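You operate a simulated robot arm through the tools that you are given. There is no shell and no other tool. Be economical: measure what you need, move in short steps, check, and stop when the job is done.

You are at the controls of a simulated two-armed robot. One attempt, no reset.

TASK
Pick up the medium ink roller from the top of the sleeve table with one hand, pass it to the other hand and put it on the right end of the grey pack bench.

It is judged by the outcome, as a careful person would: the job done as asked, and still so three seconds after it is handed in. It fails if anything else is knocked over, pushed out of place, dropped, spilled or broken.

THE ROBOT
Two 7-joint arms with three-finger grippers on one trunk, on a base that drives. Base frame: it is fixed to the floor where the robot stands at the start and does not move with it; the origin is under the middle of the robot, x ahead of it, y to its left, z up; the surface under the hand at the start is at about z = 0.85. Lengths are in m, angles in rad, forces in N, time in s.
The left shoulder is at the start at [0.03, 0.124, 1.158], the right one opposite. With the tool pointing down near the work surface each hand reaches from about 0.1 to 0.76 m from the robot's upright axis, wherever it stands, measured 20 degrees to its own side. Places, roughly: right end of the grey pack bench [3.5, 2.5, 0.8]. Payload 2.2 kg a hand.
Tool frame (each hand has its own): the origin (TCP) lies between the finger pads and is the grasp point; the fingertips stand 0.028 m ahead of it; z points along the fingers, y is the line along which they close. The gripper opens to 0.102 m. The gripper's body begins 0.071 m behind the TCP.
Orientation is that of the tool frame in the base frame, as [roll, pitch, yaw] about the fixed x, y, z axes, in that order (R = Rz(yaw) Ry(pitch) Rx(roll)). With the fingers straight down and closing along the base's y, the tool's x points along the base's -x, its y along +y and its z along -z.

THE INTERFACE
- The arms move only by the tool jog_arm. It takes "left_series", "right_series" or both (then of equal length, played together; a hand with none holds still); each is a list of rows, each a list of 7 numbers: the shift along the tool's x, y, z in m, then the turn, a rotation vector about the tool's x, y, z in degrees, then the gripper command, from -1 (fully open) to 1 (shut), values between in proportion. In form: [[tx, ty, tz, rx, ry, rz, gripper], ...]. A call has 1 to 10 rows; each row shifts and turns the commanded pose from where the row before left it, along the tool's axes as they then stand. Rows are played at 5 a second. More than 0.05 m and 0.15 rad between two rows, or a gripper value outside its range, and nothing of the call is played. Where a pose cannot be reached the arm comes as near as it can. A force on the tool above 40 N (or 10 N above the force at the start of the call, whichever is more), or a blocked arm, ends the call early, and 0.2 s more pass. The fingers move at their own pace and stop on an object; they squeeze with about 39 N. The grip force told is the motor's: it shows also when the fingers shut on nothing. Time passes only in rows, and 0.2 s behind the last, so rows that do not move let the fingers close. It gives the time, the measured TCP pose, the force on the tool (base axes), the opening and the grip force at its end, in the units of the frame above (readings bear some noise), with the torque about the TCP (base axes, N m) and any sound that the robot's microphone picked up, and new pictures: "views" is both (left out), scene, wrist or none (wrist: the cameras of the hands that moved).
- Cameras (640 x 400 px; columns grow to the right, rows downward): "scene" is now at [0.0416, -0.0147, 1.8651]; the picture's right is [-0.21, -0.98, 0.00], its down [-0.81, 0.18, -0.57] and it looks along [0.55, -0.12, -0.82] (base axes); focal length 287 px, centre (320, 200). "left" rides on the left gripper at [0.072, 0.038, -0.086] in its tool frame; the picture's right is [-0.46, 0.89, 0.00], its down [-0.60, -0.32, -0.73] and it looks along [-0.65, -0.34, 0.68] (tool axes); focal length 256 px, centre (320, 200). "right" rides on the right gripper at [0.069, 0.044, -0.086] in its tool frame; the picture's right is [-0.53, 0.85, 0.00], its down [-0.58, -0.36, -0.73] and it looks along [-0.62, -0.39, 0.68] (tool axes); focal length 256 px, centre (320, 200). There is no depth. A picture from a camera that has moved, and an enlarged one, comes with that camera's place and axes in the base frame and with its lens.
- lift_body(by): slides the trunk up (or, below 0, down) by that many m; the arms and the scene camera ride with it, the base frame stays. It gives what a move gives, with no picture.
- roll_base(legs): drives the robot by 1 to 6 legs, each [ahead, left, turn to the left] in m, m and rad, along the robot's own axes; the way and the turn of a leg run together, so that a leg with both is an arc; at most 1.5 m and 3.142 rad a leg. The arms and the cameras ride along, it lands a little off, and it stops where it bumps. It gives what a move gives, and a new picture of the scene camera.
- head_to(pan, tilt): turns the head with the scene camera to pan (to the left, within 2.496 rad either way) and tilt (down, from -0.506 to 1.204), counted from straight ahead of the robot. It gives what a move gives, and a new picture of the scene camera.
- inspect(camera, box): a new picture of the part [left, top, right, bottom] of that camera's present view, enlarged. The clock stands still meanwhile.
- finish_job(): hands the job in; it is judged then, once.

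Work in short steps. Places have to be worked out from the pictures, the camera data and where the tool is seen: move nearer, look again, correct. Check each grasp and each placing, and mend what went wrong. You have 120 turns and 260 pictures in all, those below and enlarged ones among them. Open the grippers and draw the arms clear of the work before you hand the job in, unless the task says otherwise; then end with one line.

The tools are called after "Request:" as a command line: name --argument value ..., lists and objects as JSON in quotes. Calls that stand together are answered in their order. jog_arm: Moves the arms, as the interface text tells. Its arguments: {"type":"object","properties":{"left_series":{"type":"array","items":{"type":"array","items":{"type":"number"}}},"right_series":{"type":"array","items":{"type":"array","items":{"type":"number"}}},"views":{"type":"string","enum":["both","scene","wrist","none"]}},"required":[]} The other tools are called the same way: lift_body (by) slides the trunk up or down; roll_base (legs) drives the base; head_to (pan, tilt) turns the head that bears the scene camera; inspect (camera, box) takes an enlarged picture of a part of a camera's view; finish_job () hands the job in.

At the start:

```text
time_s: 0.0
left_tcp_pos: [0.4735, 0.2404, 1.2019]
left_tool_rot: [-3.141, -0.001, -3.141]
left_ft_force: [0.1, -0.2, -0.1]
left_torque: [-0.01, 0.01, 0.02]
left_gripper_width: 0.1019
left_gripper_force: 0.1
right_tcp_pos: [0.4352, -0.2336, 1.242]
right_tool_rot: [3.139, 0.0, -3.141]
right_ft_force: [0.2, 0.5, -0.2]
right_torque: [0.03, -0.01, 0.0]
right_gripper_width: 0.1018
right_gripper_force: 0.1
trunk travel left (down, up): [-0.4, 0.14]
robot x, y, heading: [-0.0038, 0.0004, 0.002]
head pan, tilt: [-0.215, 0.969]
```

scene: 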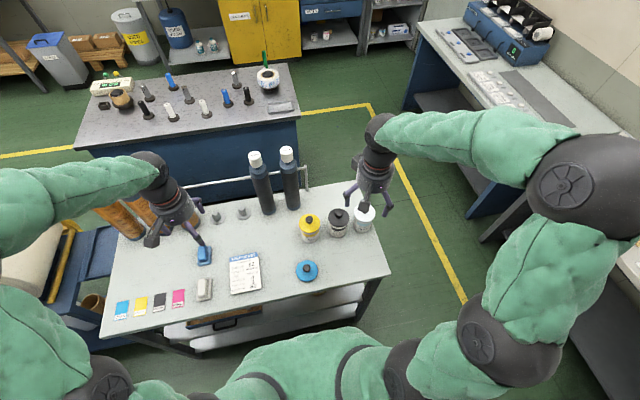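
right: 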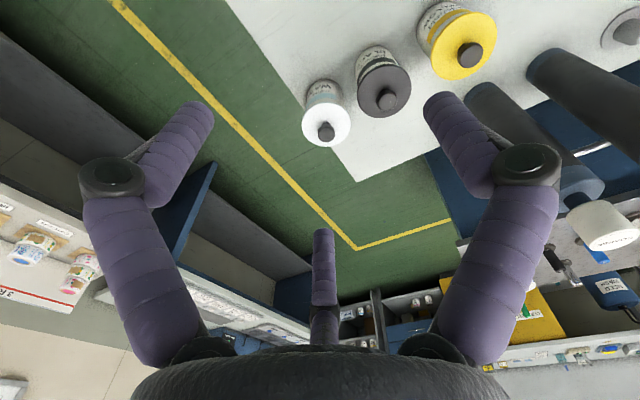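
left: 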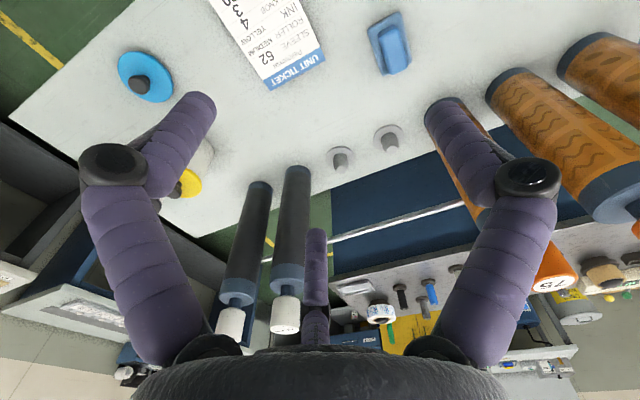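

I'll read the ticket and look closer at the table items first.

Request:
inspect --camera "scene" --box '[180, 130, 400, 310]'

Request:
inspect --camera "left" --box '[180, 0, 440, 160]'

Request:
inspect --camera "scene" --box '[70, 50, 320, 170]'

```text
2.22 times, centred on (290, 220) of scene
camera zoom: at [0.0416, -0.0147, 1.8651], right [-0.21, -0.98, 0.0], down [-0.81, 0.18, -0.57], along [0.55, -0.12, -0.82], focal length 638 px, centre (387, 156)
```

zoom: 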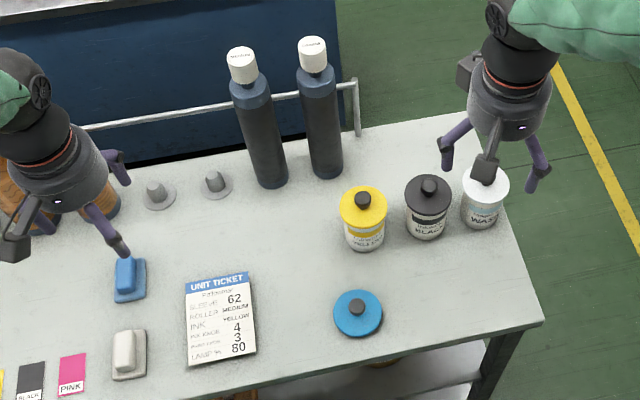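

```text
2.46 times, centred on (310, 80) of left
camera zoom: at [0.4005, 0.2784, 1.2883], right [0.46, 0.89, 0.0], down [0.6, -0.32, 0.73], along [0.65, -0.34, -0.68], focal length 630 px, centre (345, 495)
```

zoom: 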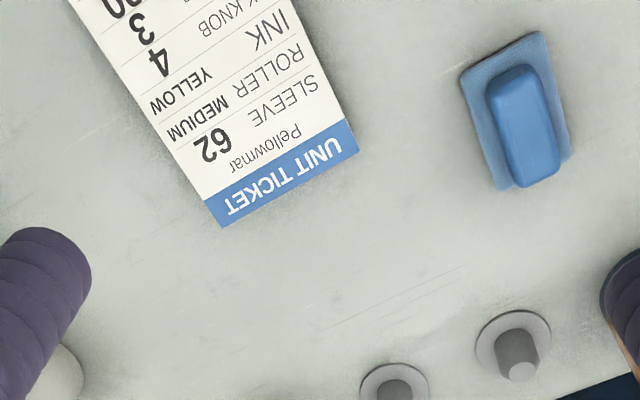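

```text
2.56 times, centred on (195, 110) of scene
camera zoom: at [0.0416, -0.0147, 1.8651], right [-0.21, -0.98, 0.0], down [-0.81, 0.18, -0.57], along [0.55, -0.12, -0.82], focal length 735 px, centre (640, 430)
```

zoom: 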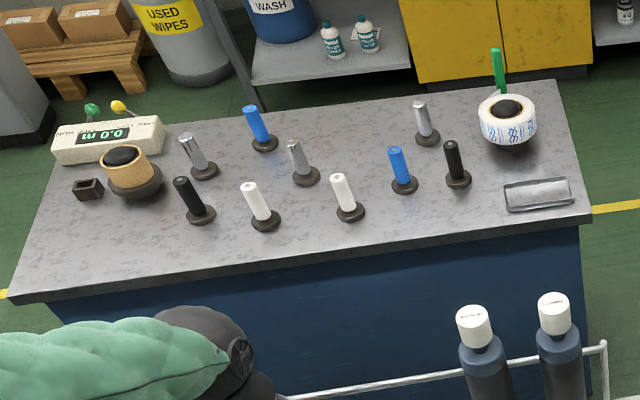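

The two standing dark rollers have labelled white caps; I'll zoom in on those.

Request:
inspect --camera "scene" --box '[235, 135, 315, 185]'

Request:
inspect --camera "left" --box '[200, 250, 320, 345]'

Request:
inspect --camera "left" --box '[420, 20, 640, 320]'

Request:
inspect --camera "right" --box '[520, 40, 640, 260]'

```text
8.00 times, centred on (275, 160) of scene
camera zoom: at [0.0416, -0.0147, 1.8651], right [-0.21, -0.98, 0.0], down [-0.81, 0.18, -0.57], along [0.55, -0.12, -0.82], focal length 2297 px, centre (680, 520)
```

zoom: 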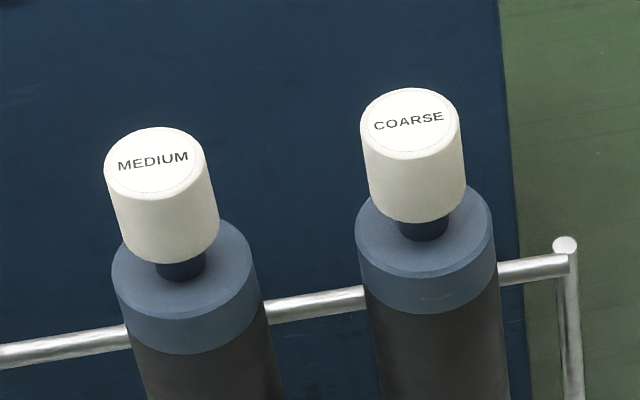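

```text
4.21 times, centred on (260, 298) of left
camera zoom: at [0.4005, 0.2784, 1.2883], right [0.46, 0.89, 0.0], down [0.6, -0.32, 0.73], along [0.65, -0.34, -0.68], focal length 1078 px, centre (573, -210)
```

zoom: 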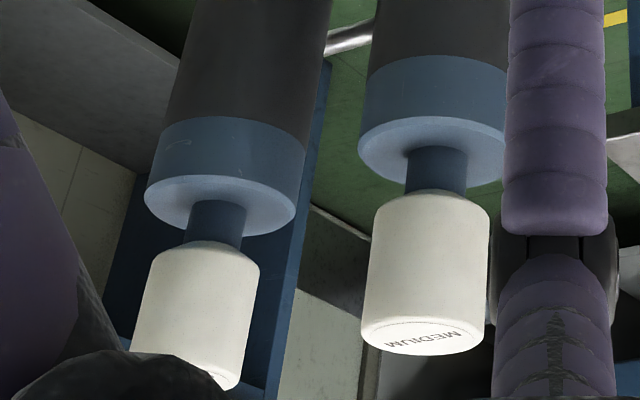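

```text
1.33 times, centred on (530, 170) of left
camera zoom: at [0.4005, 0.2784, 1.2883], right [0.46, 0.89, 0.0], down [0.6, -0.32, 0.73], along [0.65, -0.34, -0.68], focal length 341 px, centre (40, 240)
```

zoom: 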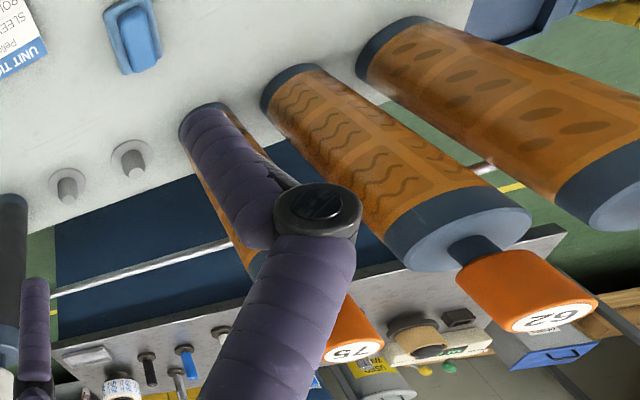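

```text
1.82 times, centred on (580, 150) of right
camera zoom: at [0.3669, -0.1908, 1.3286], right [0.53, 0.85, 0.0], down [0.58, -0.36, 0.73], along [0.62, -0.39, -0.68], focal length 465 px, centre (-153, 291)
```

zoom: 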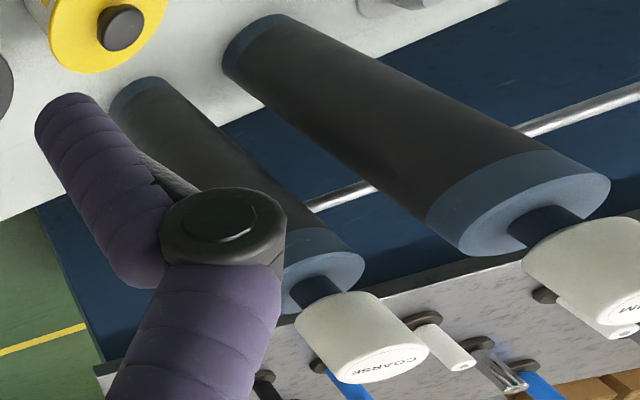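

Medium is the left-hand one, cap top at about [0.717, 0.057, 1.18]. I'll check the gripper geometry and the foot of the roller before approaching.

Request:
inspect --camera "scene" --box '[335, 110, 415, 230]'

Request:
inspect --camera "scene" --box '[195, 145, 315, 235]'

Request:
head_to --pan 0.55 --tilt 0.35

```text
3.33 times, centred on (375, 170) of scene
camera zoom: at [0.0416, -0.0147, 1.8651], right [-0.21, -0.98, 0.0], down [-0.81, 0.18, -0.57], along [0.55, -0.12, -0.82], focal length 957 px, centre (137, 300)
```

zoom: 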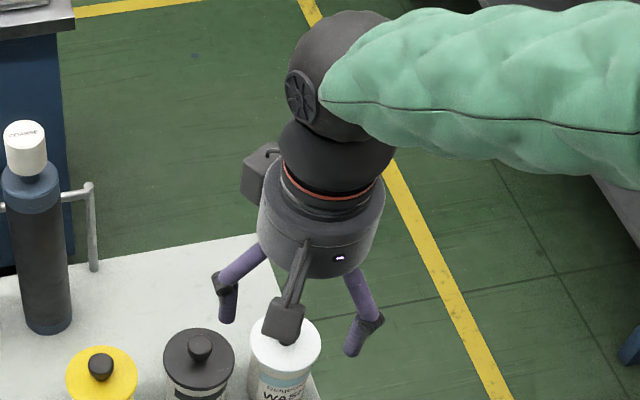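

```text
4.44 times, centred on (255, 190) of scene
camera zoom: at [0.0416, -0.0147, 1.8651], right [-0.21, -0.98, 0.0], down [-0.81, 0.18, -0.57], along [0.55, -0.12, -0.82], focal length 1276 px, centre (609, 244)
```

zoom: 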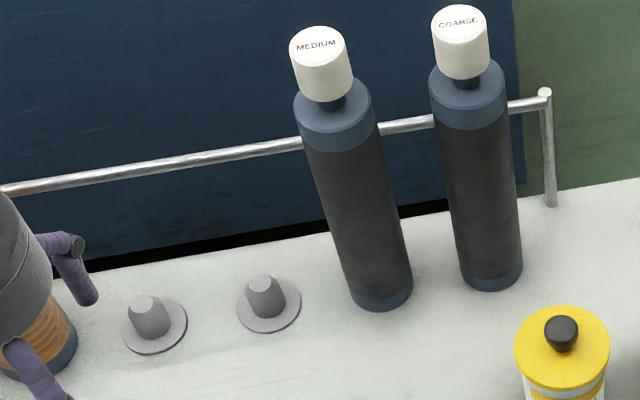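

```text
time_s: 1.1
left_tcp_pos: [0.4743, 0.243, 1.2023]
left_tool_rot: [3.141, 0.001, -3.141]
left_ft_force: [-0.2, 0.8, 0.2]
left_torque: [0.02, 0.02, -0.03]
left_gripper_width: 0.1021
left_gripper_force: 0.0
right_tcp_pos: [0.4351, -0.2336, 1.2405]
right_tool_rot: [3.14, 0.0, 3.141]
right_ft_force: [0.4, 0.0, -0.2]
right_torque: [0.0, -0.01, -0.01]
right_gripper_width: 0.102
right_gripper_force: 0.1
trunk travel left (down, up): [-0.4, 0.14]
robot x, y, heading: [-0.0003, -0.0017, 0.001]
head pan, tilt: [0.55, 0.351]
camera scene: at [0.0512, 0.0492, 1.9177], right [0.52, -0.85, 0.0], down [-0.29, -0.18, -0.94], along [0.8, 0.49, -0.34], focal length 287 px, centre (320, 200)
```

scene: 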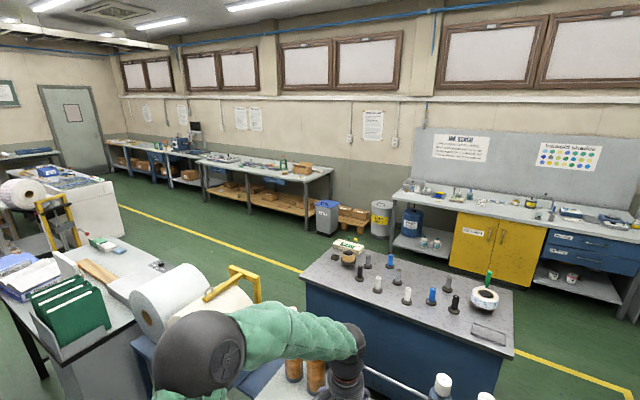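

The pack bench is the long one at the back, with its right end near pixel (300,173). I'll look left and right to plan a driving route before doing the grasp.

Request:
head_to --pan 1.3 --tilt 0.5

Request:
head_to --pan -0.6 --tilt 0.5

Request:
head_to --pan -1.7 --tilt 0.6

Request:
head_to --pan 2.3 --tilt 0.6

```text
time_s: 2.2
left_tcp_pos: [0.473, 0.2416, 1.2016]
left_tool_rot: [-3.14, 0.0, 3.14]
left_ft_force: [0.5, -0.7, -0.5]
left_torque: [-0.03, 0.01, 0.03]
left_gripper_width: 0.1021
left_gripper_force: 0.1
right_tcp_pos: [0.4358, -0.2333, 1.243]
right_tool_rot: [3.139, -0.001, -3.141]
right_ft_force: [-0.4, 0.6, -0.1]
right_torque: [0.03, -0.01, -0.04]
right_gripper_width: 0.1021
right_gripper_force: 0.0
trunk travel left (down, up): [-0.4, 0.14]
robot x, y, heading: [-0.0002, -0.0018, -0.001]
head pan, tilt: [1.3, 0.499]
camera scene: at [-0.0039, 0.0883, 1.9041], right [0.96, -0.27, 0.0], down [-0.13, -0.46, -0.88], along [0.24, 0.85, -0.48], focal length 287 px, centre (320, 200)
```

scene: 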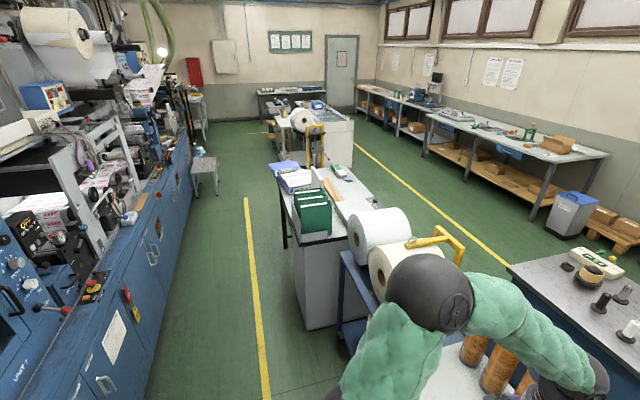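

```text
time_s: 4.1
left_tcp_pos: [0.4732, 0.2418, 1.202]
left_tool_rot: [3.141, 0.0, -3.141]
left_ft_force: [-0.2, -0.5, -0.4]
left_torque: [-0.03, -0.04, 0.02]
left_gripper_width: 0.1022
left_gripper_force: 0.0
right_tcp_pos: [0.4343, -0.2323, 1.2405]
right_tool_rot: [3.14, -0.001, -3.141]
right_ft_force: [0.8, 0.0, 0.4]
right_torque: [0.04, -0.01, -0.01]
right_gripper_width: 0.1018
right_gripper_force: 0.1
trunk travel left (down, up): [-0.4, 0.14]
robot x, y, heading: [-0.0026, 0.0028, -0.0]
head pan, tilt: [-0.6, 0.499]
camera scene: at [0.0468, -0.0507, 1.9041], right [-0.56, -0.83, 0.0], down [-0.4, 0.27, -0.88], along [0.72, -0.5, -0.48], focal length 287 px, centre (320, 200)
```

scene: 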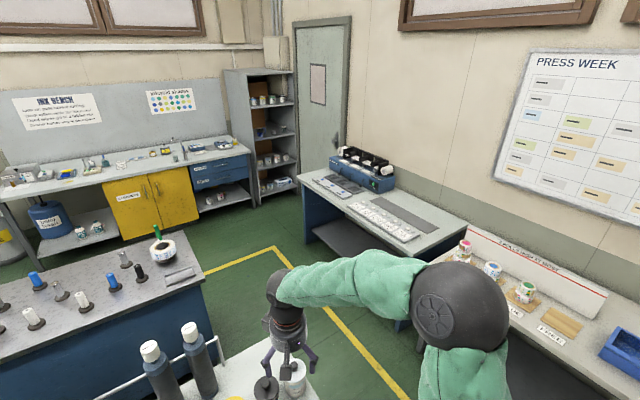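

```text
time_s: 5.4
left_tcp_pos: [0.4738, 0.2422, 1.2019]
left_tool_rot: [3.141, 0.0, 3.14]
left_ft_force: [-0.4, -0.9, -0.1]
left_torque: [0.01, -0.02, 0.02]
left_gripper_width: 0.1022
left_gripper_force: 0.0
right_tcp_pos: [0.4354, -0.2336, 1.2422]
right_tool_rot: [3.14, 0.002, 3.142]
right_ft_force: [-0.2, 0.3, 0.0]
right_torque: [-0.01, 0.0, -0.01]
right_gripper_width: 0.102
right_gripper_force: 0.0
trunk travel left (down, up): [-0.4, 0.14]
robot x, y, heading: [0.0017, -0.0022, -0.004]
head pan, tilt: [-1.7, 0.6]
camera scene: at [-0.0396, -0.0871, 1.895], right [-0.99, 0.13, 0.0], down [0.07, 0.56, -0.83], along [-0.11, -0.82, -0.56], focal length 287 px, centre (320, 200)
```

scene: 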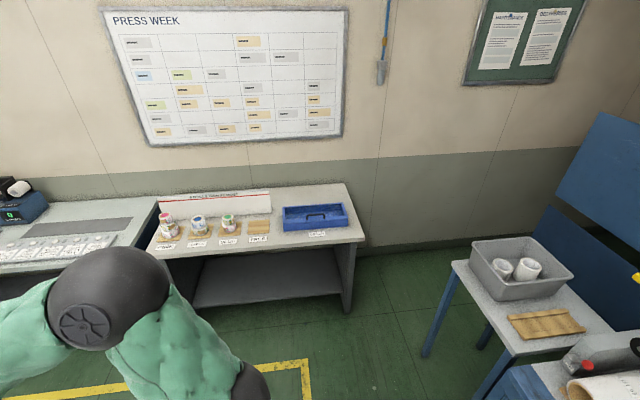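

```text
time_s: 8.7
left_tcp_pos: [0.4728, 0.2407, 1.2009]
left_tool_rot: [3.142, 0.0, -3.14]
left_ft_force: [-0.7, -0.2, -0.2]
left_torque: [0.03, 0.0, 0.04]
left_gripper_width: 0.1019
left_gripper_force: 0.0
right_tcp_pos: [0.4349, -0.2333, 1.2418]
right_tool_rot: [3.139, 0.001, 3.14]
right_ft_force: [0.3, 0.4, 0.8]
right_torque: [-0.01, 0.01, -0.02]
right_gripper_width: 0.1021
right_gripper_force: 0.1
trunk travel left (down, up): [-0.4, 0.14]
robot x, y, heading: [0.0016, -0.0006, -0.004]
head pan, tilt: [2.3, 0.6]
camera scene: at [-0.0872, 0.0665, 1.895], right [0.75, 0.67, 0.0], down [0.38, -0.42, -0.83], along [-0.55, 0.62, -0.56], focal length 287 px, centre (320, 200)
```

scene: 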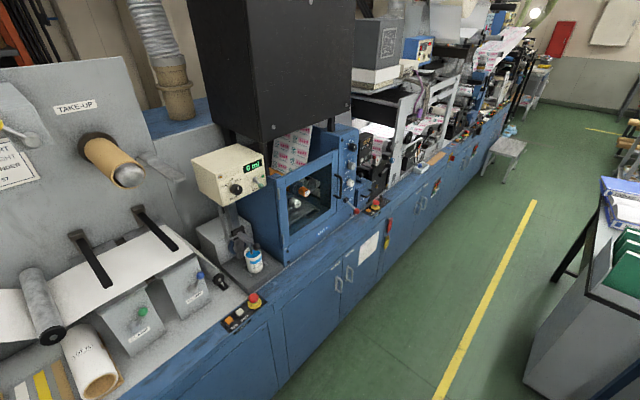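

The route to the left (down the press aisle, then between the desk and white table) looks open. Now I'll start the grasp: raise the left hand above the cap height and move it toward the medium roller, head looking down at it.

Request:
head_to --pan 0.05 --tilt 0.8

Request:
jog_arm --left_series '[[0, 0, -0.035, 0, 0, 0, -1], [0, 0, -0.035, 0, 0, 0, -1], [-0.04, -0.028, 0, 0, 0, 0, -1], [-0.04, -0.028, 0, 0, 0, 0, -1], [-0.04, -0.028, 0, 0, 0, 0, -1], [-0.04, -0.028, 0, 0, 0, 0, -1], [-0.04, -0.028, 0, 0, 0, 0, -1], [0, 0, 0, 0, 0, 0, -1]]'

```text
time_s: 10.8
left_tcp_pos: [0.4736, 0.2417, 1.2024]
left_tool_rot: [3.141, 0.001, 3.142]
left_ft_force: [-0.4, 0.3, -0.6]
left_torque: [0.01, 0.04, 0.02]
left_gripper_width: 0.1021
left_gripper_force: 0.0
right_tcp_pos: [0.4354, -0.2328, 1.2408]
right_tool_rot: [3.14, -0.001, -3.141]
right_ft_force: [-0.3, -0.7, -0.1]
right_torque: [-0.02, 0.01, -0.02]
right_gripper_width: 0.102
right_gripper_force: 0.1
trunk travel left (down, up): [-0.4, 0.14]
robot x, y, heading: [-0.0002, 0.0034, -0.005]
head pan, tilt: [0.051, 0.799]
camera scene: at [0.0523, 0.0047, 1.8781], right [0.05, -1.0, 0.0], down [-0.72, -0.04, -0.7], along [0.7, 0.04, -0.72], focal length 287 px, centre (320, 200)
```

scene: 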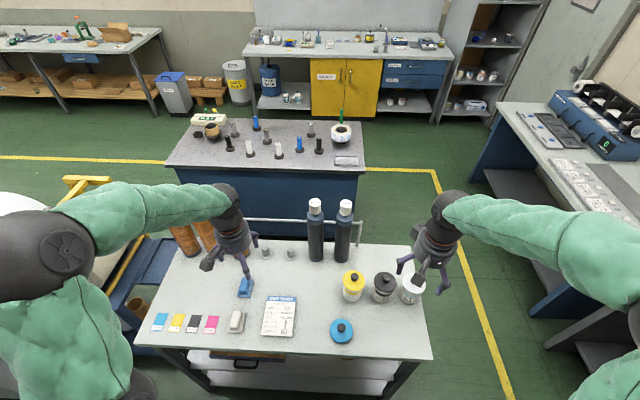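

```text
time_s: 12.6
left_tcp_pos: [0.6722, 0.1011, 1.2726]
left_tool_rot: [-3.141, 0.002, 3.141]
left_ft_force: [-0.1, 0.4, -0.3]
left_torque: [-0.05, -0.03, 0.0]
left_gripper_width: 0.1019
left_gripper_force: 0.1
right_tcp_pos: [0.4333, -0.2316, 1.2403]
right_tool_rot: [3.141, -0.001, -3.141]
right_ft_force: [0.1, 0.2, -0.3]
right_torque: [-0.02, -0.01, 0.0]
right_gripper_width: 0.1021
right_gripper_force: 0.0
trunk travel left (down, up): [-0.4, 0.14]
robot x, y, heading: [0.0029, -0.0026, 0.001]
head pan, tilt: [0.051, 0.799]
camera scene: at [0.0506, 0.0058, 1.8782], right [0.05, -1.0, 0.0], down [-0.72, -0.04, -0.7], along [0.7, 0.03, -0.72], focal length 287 px, centre (320, 200)
camera left: at [0.5986, 0.139, 1.359], right [0.46, 0.89, 0.0], down [0.6, -0.32, 0.73], along [0.65, -0.34, -0.68], focal length 256 px, centre (320, 200)
```

scene: 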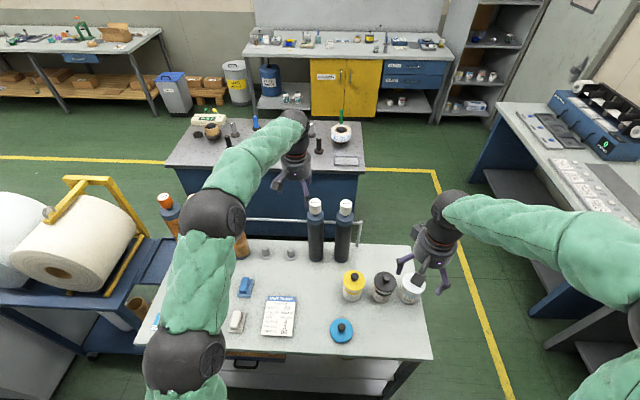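
left: 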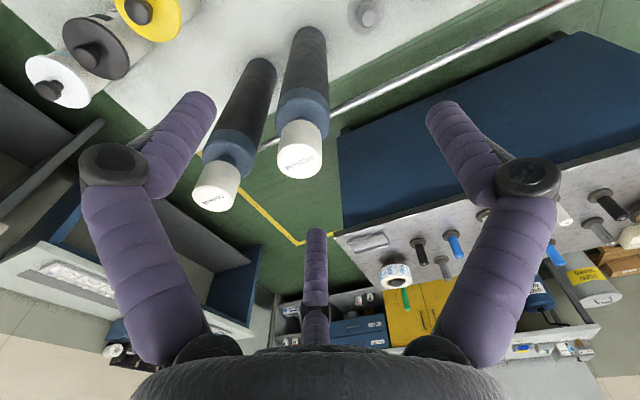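

The cap is confirmed at about [0.716, 0.060]. The hand seems to show three prongs, so I'll zoom in to understand where the fingers are.

Request:
inspect --camera "scene" --box '[250, 100, 370, 220]'

Request:
inspect --camera "scene" --box '[380, 180, 480, 310]'

```text
3.33 times, centred on (310, 160) of scene
camera zoom: at [0.0506, 0.0058, 1.8782], right [0.05, -1.0, 0.0], down [-0.72, -0.04, -0.7], along [0.7, 0.03, -0.72], focal length 957 px, centre (353, 333)
```

zoom: 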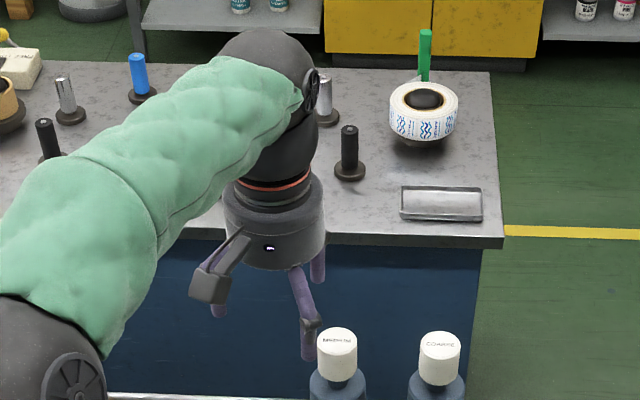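

```text
3.08 times, centred on (430, 245) of scene
camera zoom: at [0.0506, 0.0058, 1.8782], right [0.05, -1.0, 0.0], down [-0.72, -0.04, -0.7], along [0.7, 0.03, -0.72], focal length 883 px, centre (-18, 62)
```

zoom: 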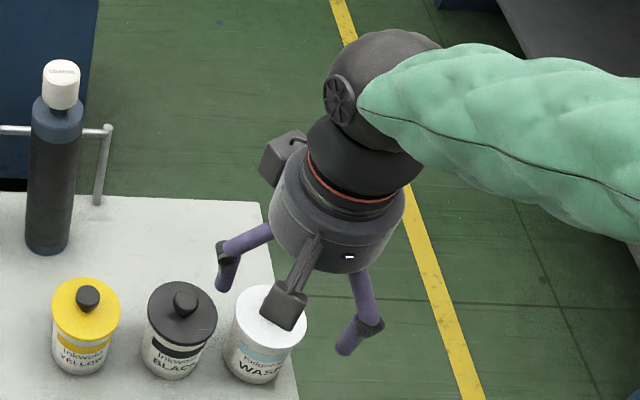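

Three prongs, with one on +y and two on -y; a cap grip from above suits it with clear room to the coarse roller. I'll centre over the cap and lower partway to check.

Request:
jog_arm --left_series '[[-0.022, -0.021, 0, 0, 0, 0, -1], [-0.022, -0.021, 0, 0, 0, 0, -1], [0, 0, 0.03, 0, 0, 0, -1], [0, 0, 0.03, 0, 0, 0, -1], [0, 0, 0, 0, 0, 0, -1]]'

Request:
inspect --camera "scene" --box '[270, 120, 370, 270]'

```text
time_s: 13.8
left_tcp_pos: [0.7166, 0.0599, 1.2103]
left_tool_rot: [-3.141, 0.001, 3.142]
left_ft_force: [0.1, 0.1, -0.3]
left_torque: [0.0, -0.05, 0.0]
left_gripper_width: 0.102
left_gripper_force: 0.2
right_tcp_pos: [0.4343, -0.2331, 1.2409]
right_tool_rot: [3.139, -0.001, 3.141]
right_ft_force: [0.3, -0.4, -0.1]
right_torque: [-0.03, -0.02, -0.03]
right_gripper_width: 0.1018
right_gripper_force: 0.0
trunk travel left (down, up): [-0.4, 0.14]
robot x, y, heading: [0.0002, 0.0005, -0.003]
head pan, tilt: [0.051, 0.799]
camera scene: at [0.0518, 0.0047, 1.8781], right [0.05, -1.0, 0.0], down [-0.72, -0.04, -0.7], along [0.7, 0.04, -0.72], focal length 287 px, centre (320, 200)
camera left: at [0.6447, 0.0968, 1.2975], right [0.47, 0.89, 0.0], down [0.6, -0.32, 0.73], along [0.65, -0.34, -0.68], focal length 256 px, centre (320, 200)
```

scene: 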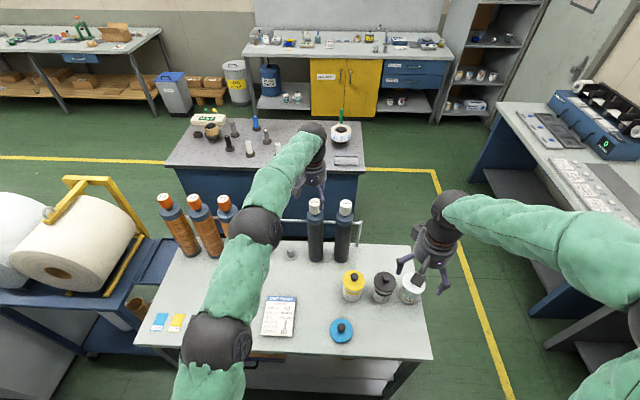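
left: 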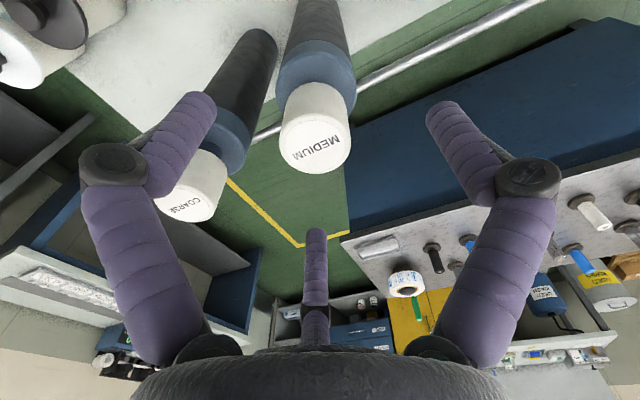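

```text
2.67 times, centred on (320, 195) of scene
camera zoom: at [0.0518, 0.0047, 1.8781], right [0.05, -1.0, 0.0], down [-0.72, -0.04, -0.7], along [0.7, 0.04, -0.72], focal length 766 px, centre (320, 213)
```

zoom: 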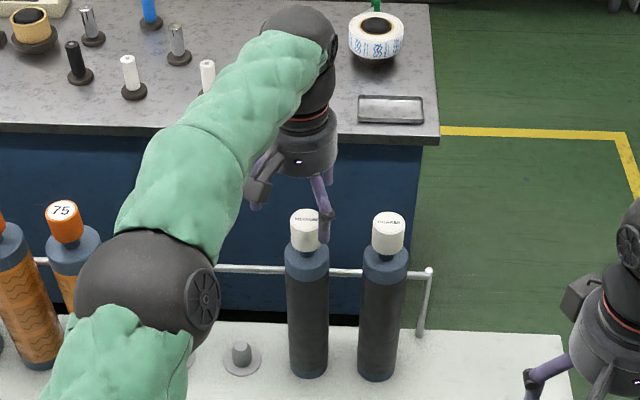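

Well centred. Lower 5 cm and close on the cap.

Request:
jog_arm --left_series '[[0, 0, 0.018, 0, 0, 0, -1], [0, 0, 0.018, 0, 0, 0, -1], [0, 0, 0.016, 0, 0, 0, -1], [0, 0, 0, 0, 0, 0, -1]]'

```text
time_s: 14.8
left_tcp_pos: [0.7181, 0.0585, 1.1594]
left_tool_rot: [-3.141, -0.001, 3.14]
left_ft_force: [-0.7, -0.3, 0.0]
left_torque: [-0.02, 0.03, 0.05]
left_gripper_width: 0.102
left_gripper_force: 0.1
right_tcp_pos: [0.435, -0.2334, 1.2415]
right_tool_rot: [3.14, 0.0, 3.141]
right_ft_force: [-0.5, -0.3, -0.7]
right_torque: [0.01, 0.01, 0.0]
right_gripper_width: 0.1021
right_gripper_force: 0.1
trunk travel left (down, up): [-0.4, 0.14]
robot x, y, heading: [-0.0005, -0.0, -0.001]
head pan, tilt: [0.051, 0.799]
camera scene: at [0.0519, 0.0047, 1.8781], right [0.05, -1.0, 0.0], down [-0.72, -0.04, -0.7], along [0.7, 0.04, -0.72], focal length 287 px, centre (320, 200)
camera left: at [0.6453, 0.0959, 1.245], right [0.46, 0.89, 0.0], down [0.6, -0.32, 0.73], along [0.65, -0.34, -0.68], focal length 256 px, centre (320, 200)
```

scene: 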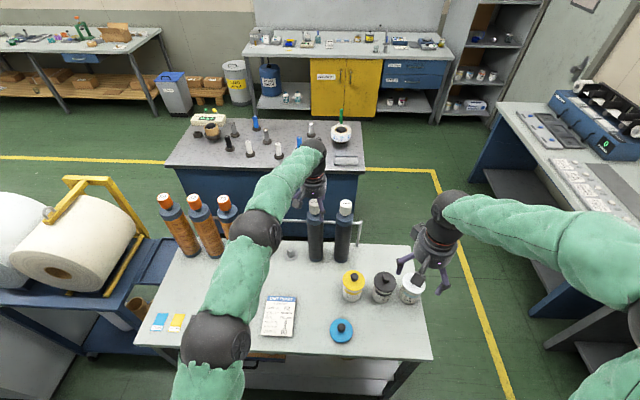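
left: 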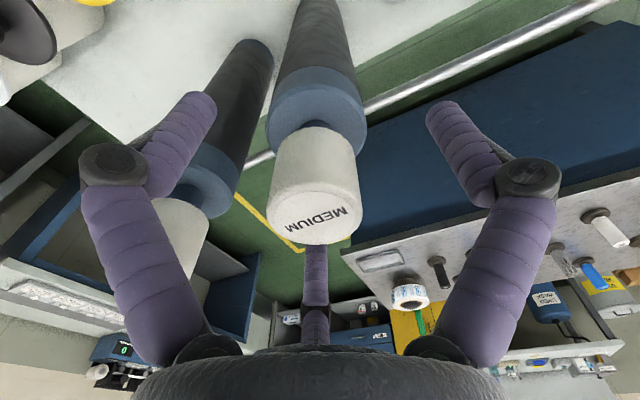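

Fingers straddle the cap. Closing now.

Request:
jog_arm --left_series '[[0, 0, 0, 0, 0, 0, 1], [0, 0, 0, 0, 0, 0, 1], [0, 0, 0, 0, 0, 0, 1], [0, 0, 0, 0, 0, 0, 1]]'

```text
time_s: 15.8
left_tcp_pos: [0.7196, 0.0595, 1.1591]
left_tool_rot: [3.142, 0.001, 3.14]
left_ft_force: [1.4, -0.9, 5.0]
left_torque: [-0.05, -0.48, -0.05]
left_gripper_width: 0.04
left_gripper_force: 39.0
right_tcp_pos: [0.4357, -0.2341, 1.242]
right_tool_rot: [3.139, -0.001, 3.142]
right_ft_force: [0.7, 0.8, 0.2]
right_torque: [-0.01, 0.0, 0.03]
right_gripper_width: 0.1021
right_gripper_force: 0.0
trunk travel left (down, up): [-0.4, 0.14]
robot x, y, heading: [-0.0006, 0.0004, -0.002]
head pan, tilt: [0.051, 0.799]
camera scene: at [0.0521, 0.0044, 1.8781], right [0.05, -1.0, 0.0], down [-0.72, -0.04, -0.7], along [0.7, 0.04, -0.72], focal length 287 px, centre (320, 200)
camera left: at [0.6457, 0.0958, 1.2459], right [0.46, 0.89, 0.0], down [0.6, -0.32, 0.73], along [0.65, -0.34, -0.68], focal length 256 px, centre (320, 200)
```

scene: 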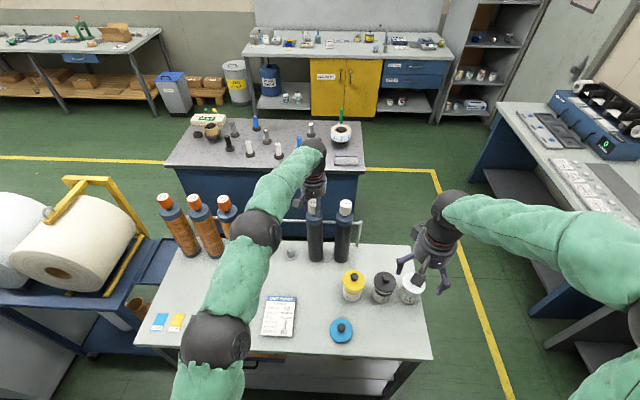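
left: 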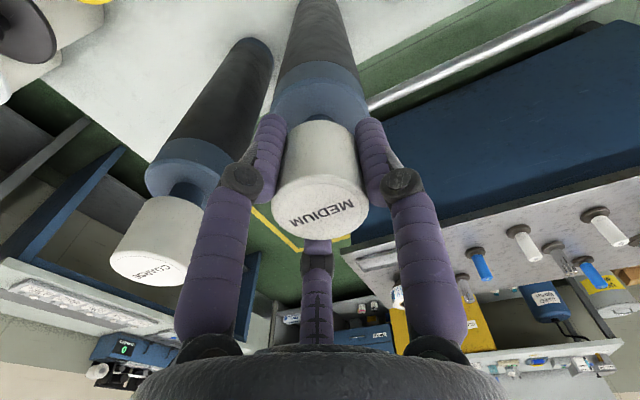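

Grip is solid at 40 mm. Lift straight up, small first, then on (it may sit on a peg).

Request:
jog_arm --left_series '[[0, 0, -0.01, 0, 0, 0, 1], [0, 0, -0.015, 0, 0, 0, 1], [0, 0, -0.02, 0, 0, 0, 1], [0, 0, -0.02, 0, 0, 0, 1], [0, 0, -0.02, 0, 0, 0, 1], [0, 0, 0, 0, 0, 0, 1]]'

Request:
inspect --camera "scene" --box '[270, 120, 370, 290]'

```text
time_s: 17.2
left_tcp_pos: [0.7186, 0.0608, 1.2462]
left_tool_rot: [3.141, -0.001, -3.141]
left_ft_force: [-0.5, -0.3, -4.2]
left_torque: [0.01, 0.01, -0.01]
left_gripper_width: 0.04
left_gripper_force: 39.0
right_tcp_pos: [0.4364, -0.2323, 1.2417]
right_tool_rot: [3.141, 0.0, -3.141]
right_ft_force: [0.0, 0.1, 0.0]
right_torque: [0.0, -0.01, 0.01]
right_gripper_width: 0.1022
right_gripper_force: 0.0
trunk travel left (down, up): [-0.4, 0.14]
robot x, y, heading: [-0.0034, 0.0036, -0.0]
head pan, tilt: [0.051, 0.799]
camera scene: at [0.0532, 0.0047, 1.878], right [0.05, -1.0, 0.0], down [-0.72, -0.04, -0.7], along [0.7, 0.04, -0.72], focal length 287 px, centre (320, 200)
camera left: at [0.6449, 0.0976, 1.3322], right [0.47, 0.89, 0.0], down [0.6, -0.32, 0.73], along [0.65, -0.34, -0.68], focal length 256 px, centre (320, 200)
```

scene: 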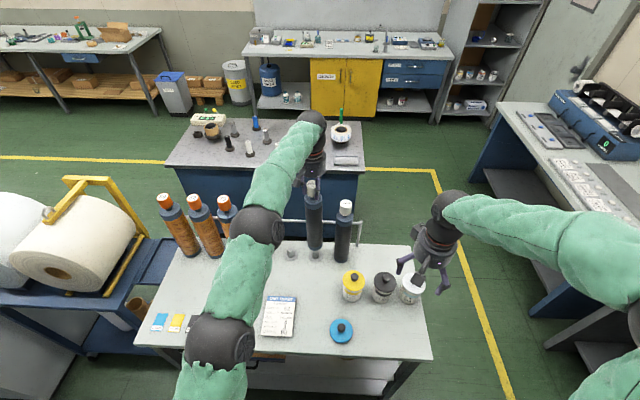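
left: 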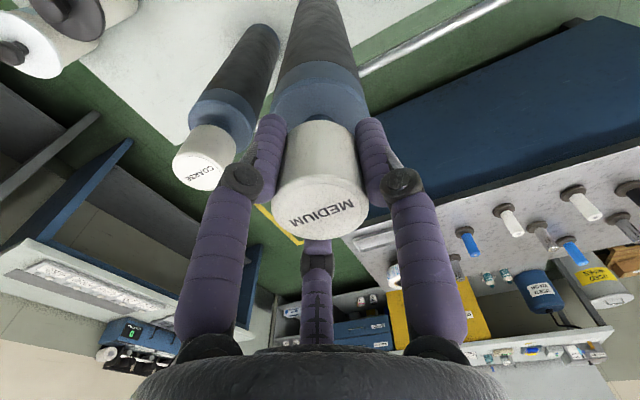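

```text
2.35 times, centred on (320, 205) of scene
camera zoom: at [0.0532, 0.0047, 1.878], right [0.05, -1.0, 0.0], down [-0.72, -0.04, -0.7], along [0.7, 0.04, -0.72], focal length 676 px, centre (320, 188)
```

zoom: 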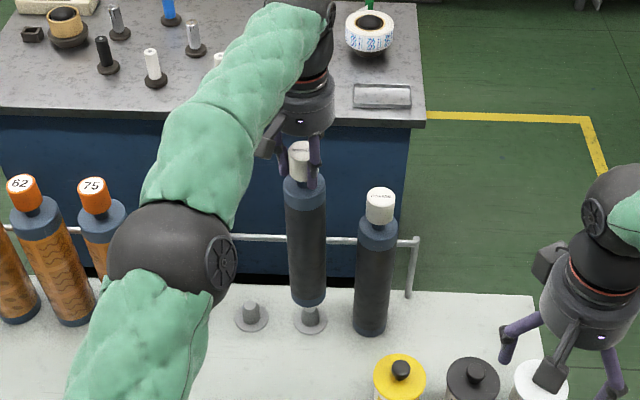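

It's off its peg and free. I'll raise and bring the left hand back over the clear part of the table, while pitching the right hand's fingers to point forward.

Request:
jog_arm --left_series '[[0, 0, -0.03, 0, 0, 0, 1], [0, 0, -0.03, 0, 0, 0, 1], [0.02, 0, -0.014, 0, 0, 0, 1], [0.02, 0.012, 0, 0, 0, 0, 1], [0.02, 0.012, 0, 0, 0, 0, 1], [0.02, 0.012, 0, 0, 0, 0, 1], [0.02, 0.012, 0, 0, 0, 0, 1], [0.02, 0.012, 0, 0, 0, 0, 1], [0, 0, 0, 0, 0, 0, 1], [0, 0, 0, 0, 0, 0, 1]]' --right_series '[[-0.03, -0.03, 0, 0, 0, 0, -1], [-0.03, -0.02, 0, 0, -8.5, 0, -1], [0, 0, 0, 0, -8.5, 0, -1], [0, 0, 0, 0, -8.5, 0, -1], [0, 0, 0, 0, -8.5, 0, -1], [0, 0, 0, 0, -8.5, 0, -1], [0, 0, 0, 0, -8.5, 0, -1], [0, 0, 0, 0, -8.5, 0, -1], [0, 0, 0, 0, -8.5, 0, -1], [0, 0, 0, 0, -8.5, 0, -1]]'

```text
time_s: 19.4
left_tcp_pos: [0.5976, 0.1191, 1.3094]
left_tool_rot: [3.14, 0.001, -3.141]
left_ft_force: [-0.1, 0.3, -5.0]
left_torque: [-0.02, 0.01, 0.02]
left_gripper_width: 0.0398
left_gripper_force: 38.5
left hand out of reach, approached as far as the arm can: row 2, 4
right_tcp_pos: [0.4956, -0.2828, 1.2411]
right_tool_rot: [-3.139, 1.335, 3.141]
right_ft_force: [0.1, 0.3, 0.2]
right_torque: [0.0, 0.01, 0.03]
right_gripper_width: 0.1021
right_gripper_force: 0.0
trunk travel left (down, up): [-0.4, 0.14]
robot x, y, heading: [-0.0002, -0.0033, -0.002]
head pan, tilt: [0.051, 0.799]
camera scene: at [0.0531, 0.005, 1.8781], right [0.05, -1.0, 0.0], down [-0.72, -0.04, -0.7], along [0.7, 0.04, -0.72], focal length 287 px, centre (320, 200)
camera right: at [0.3965, -0.2409, 1.1953], right [0.12, 0.85, 0.52], down [-0.58, -0.36, 0.73], along [0.81, -0.39, 0.44], focal length 256 px, centre (320, 200)
camera left: at [0.525, 0.1568, 1.3953], right [0.46, 0.89, 0.0], down [0.6, -0.32, 0.73], along [0.65, -0.34, -0.68], focal length 256 px, centre (320, 200)
```

scene: 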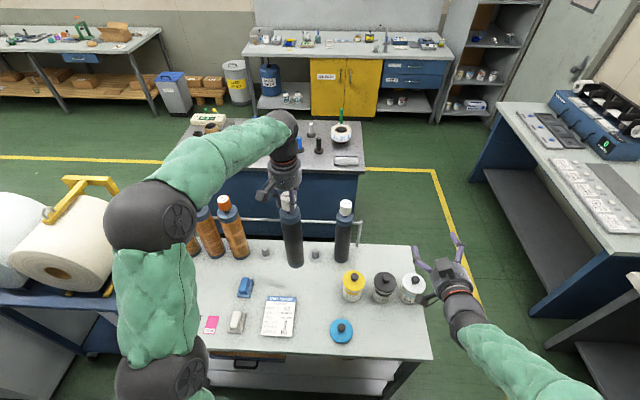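
right: 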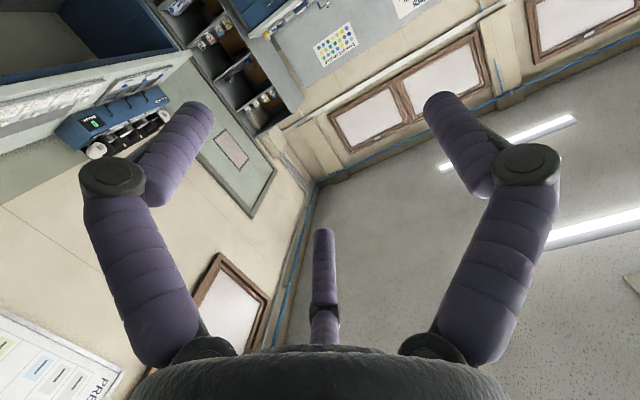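
left: 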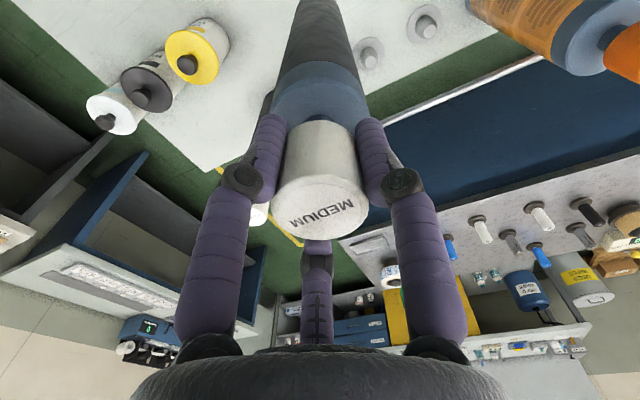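

Roller now at about [0.598, 0.119], body z ≈1.00–1.26. I'll finish pitching the right hand level, yaw it 40° left and lower it to body height.

Request:
jog_arm --right_series '[[0, 0, 0, 0, -6.75, 0, -1], [0, 0, 0, 0, -6.75, 0, -1], [0, 0, 0, -8, 0, 0, -1], [0, 0, 0, -8, 0, 0, -1], [0, 0, 0, -8, 0, 0, -1], [0, 0, 0, -8, 0, 0, -1], [0, 0, 0, -8, 0, 0, -1], [0.03, 0, 0, 0, 0, 0, -1], [0.03, 0, 0, 0, 0, 0, -1], [0.03, 0, 0, 0, 0, 0, -1]]' --views "scene"

```text
time_s: 21.6
left_tcp_pos: [0.5985, 0.1196, 1.3094]
left_tool_rot: [3.141, 0.0, -3.141]
left_ft_force: [0.2, -0.5, -4.7]
left_torque: [0.01, -0.01, 0.02]
left_gripper_width: 0.0399
left_gripper_force: 39.1
right_tcp_pos: [0.496, -0.2858, 1.1537]
right_tool_rot: [0.694, 1.569, 1.393]
right_ft_force: [-0.5, 0.4, -0.4]
right_torque: [0.0, 0.03, 0.04]
right_gripper_width: 0.102
right_gripper_force: 0.1
trunk travel left (down, up): [-0.4, 0.14]
robot x, y, heading: [-0.0011, 0.0034, 0.001]
head pan, tilt: [0.051, 0.799]
camera scene: at [0.0536, 0.0039, 1.878], right [0.05, -1.0, 0.0], down [-0.72, -0.04, -0.7], along [0.7, 0.04, -0.72], focal length 287 px, centre (320, 200)
```

scene: 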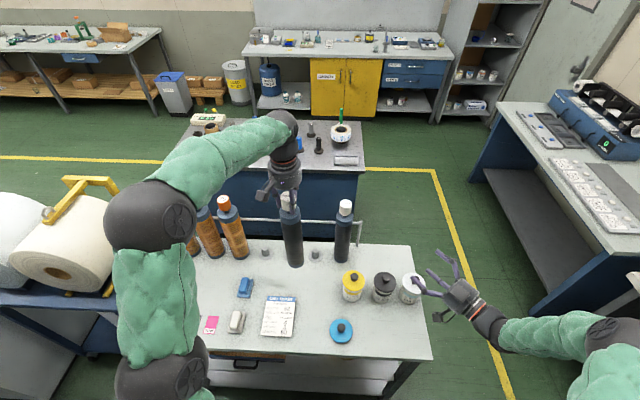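

Right hand level at body height. Move it sideways to a stand-off 13 cm short of the roller.

Request:
jog_arm --right_series '[[0, 0.035, 0.0297, 0, 0, 0, -1], [0, 0.035, 0.0297, 0, 0, 0, -1], [0, 0.035, 0.0297, 0, 0, 0, -1], [0, 0.035, 0.0297, 0, 0, 0, -1], [0, 0.035, 0.0297, 0, 0, 0, -1], [0, 0.035, 0.0297, 0, 0, 0, -1], [0, 0.035, 0.0297, 0, 0, 0, -1], [0, 0, 0, 0, 0, 0, -1]]'

Request:
inspect --camera "scene" --box '[230, 130, 370, 300]'

```text
time_s: 23.4
left_tcp_pos: [0.5974, 0.1182, 1.3089]
left_tool_rot: [3.141, 0.0, 3.141]
left_ft_force: [-0.2, 0.6, -4.8]
left_torque: [0.02, 0.02, 0.03]
left_gripper_width: 0.04
left_gripper_force: 39.0
right_tcp_pos: [0.4963, 0.0391, 1.1521]
right_tool_rot: [1.151, 1.568, 1.85]
right_ft_force: [-0.3, -0.4, 0.0]
right_torque: [-0.02, 0.01, 0.03]
right_gripper_width: 0.1018
right_gripper_force: 0.0
trunk travel left (down, up): [-0.4, 0.14]
robot x, y, heading: [-0.0008, 0.0001, 0.001]
head pan, tilt: [0.051, 0.799]
camera scene: at [0.0527, 0.0032, 1.8781], right [0.05, -1.0, 0.0], down [-0.72, -0.04, -0.7], along [0.7, 0.04, -0.72], focal length 287 px, centre (320, 200)
camera right: at [0.4033, 0.0167, 1.0843], right [-0.54, 0.65, 0.54], down [-0.33, -0.75, 0.58], along [0.77, 0.14, 0.62], focal length 256 px, centre (320, 200)
```

scene: 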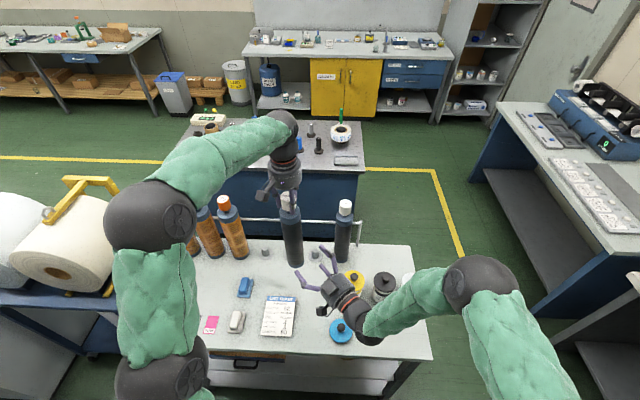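
right: 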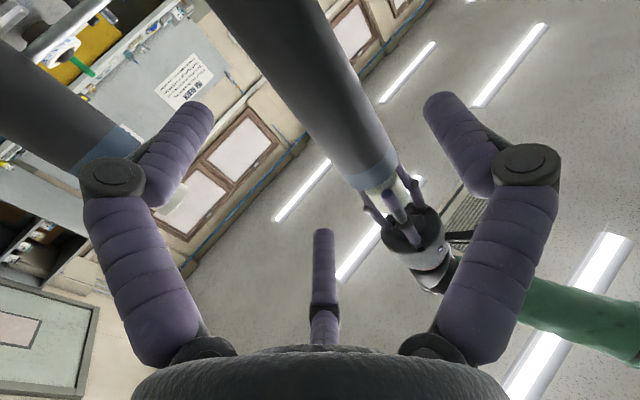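

```text
2.35 times, centred on (300, 215) of scene
camera zoom: at [0.0527, 0.0032, 1.8781], right [0.05, -1.0, 0.0], down [-0.72, -0.04, -0.7], along [0.7, 0.04, -0.72], focal length 676 px, centre (367, 165)
```

zoom: 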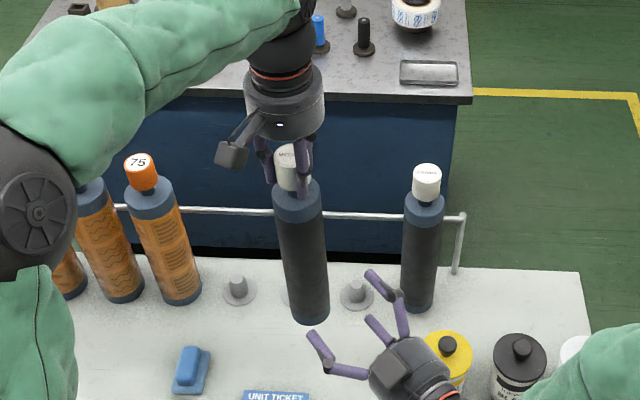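

Line-up is good. The two-prong side sits closer to centre, so I'll bias 13 mm toward -y tool and advance partway, watching force.

Request:
jog_arm --right_series '[[0, -0.013, 0.01, 0, 0, 0, -1], [0, 0, 0.025, 0, 0, 0, -1], [0, 0, 0.025, 0, 0, 0, -1], [0, 0, 0, 0, 0, 0, -1]]'

Request:
inspect --camera "scene" --box '[250, 160, 350, 300]'

```text
time_s: 24.4
left_tcp_pos: [0.5968, 0.1193, 1.309]
left_tool_rot: [3.141, 0.002, -3.141]
left_ft_force: [0.0, 0.0, -4.8]
left_torque: [0.0, 0.01, 0.02]
left_gripper_width: 0.0399
left_gripper_force: 39.3
right_tcp_pos: [0.5517, 0.0688, 1.1524]
right_tool_rot: [-1.826, 1.571, -1.127]
right_ft_force: [-1.1, 0.1, -0.1]
right_torque: [0.0, 0.03, -0.02]
right_gripper_width: 0.102
right_gripper_force: 0.0
trunk travel left (down, up): [-0.4, 0.14]
robot x, y, heading: [0.0005, 0.0018, 0.001]
head pan, tilt: [0.051, 0.799]
camera scene: at [0.0522, 0.0042, 1.8781], right [0.05, -1.0, 0.0], down [-0.72, -0.04, -0.7], along [0.7, 0.04, -0.72], focal length 287 px, centre (320, 200)
camera right: at [0.4581, 0.0455, 1.0841], right [-0.54, 0.65, 0.54], down [-0.33, -0.75, 0.58], along [0.77, 0.14, 0.62], focal length 256 px, centre (320, 200)
```

scene: 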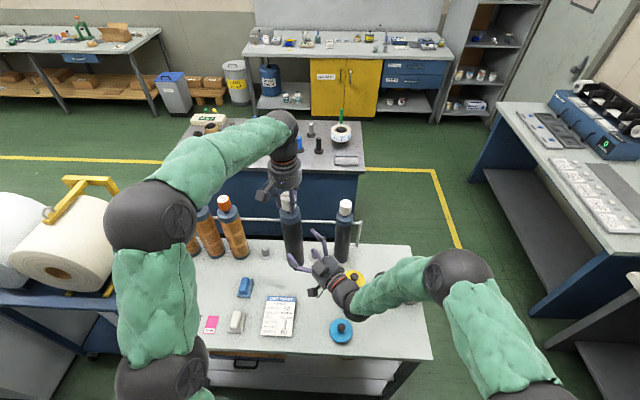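
right: 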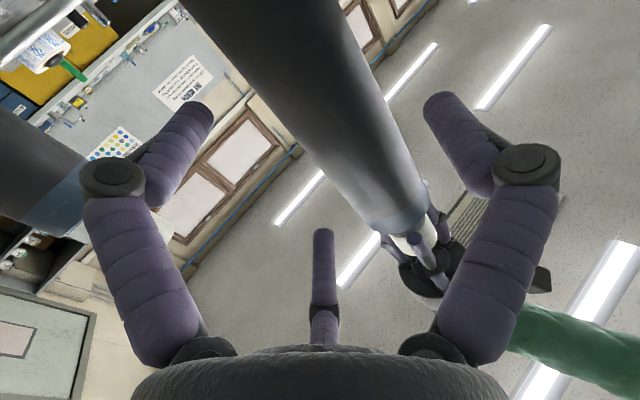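

```text
2.86 times, centred on (300, 230) of scene
camera zoom: at [0.0522, 0.0042, 1.8781], right [0.05, -1.0, 0.0], down [-0.72, -0.04, -0.7], along [0.7, 0.04, -0.72], focal length 820 px, centre (377, 114)
```

zoom: 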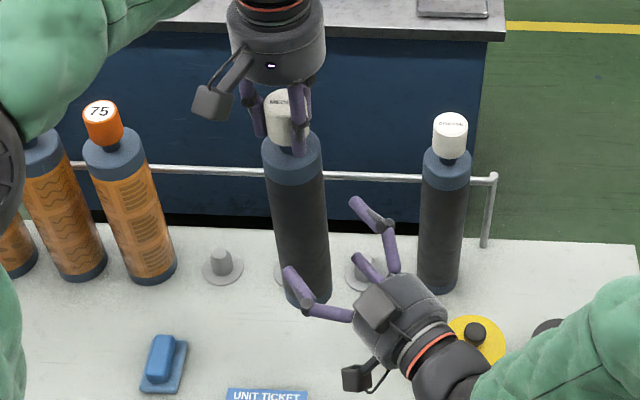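

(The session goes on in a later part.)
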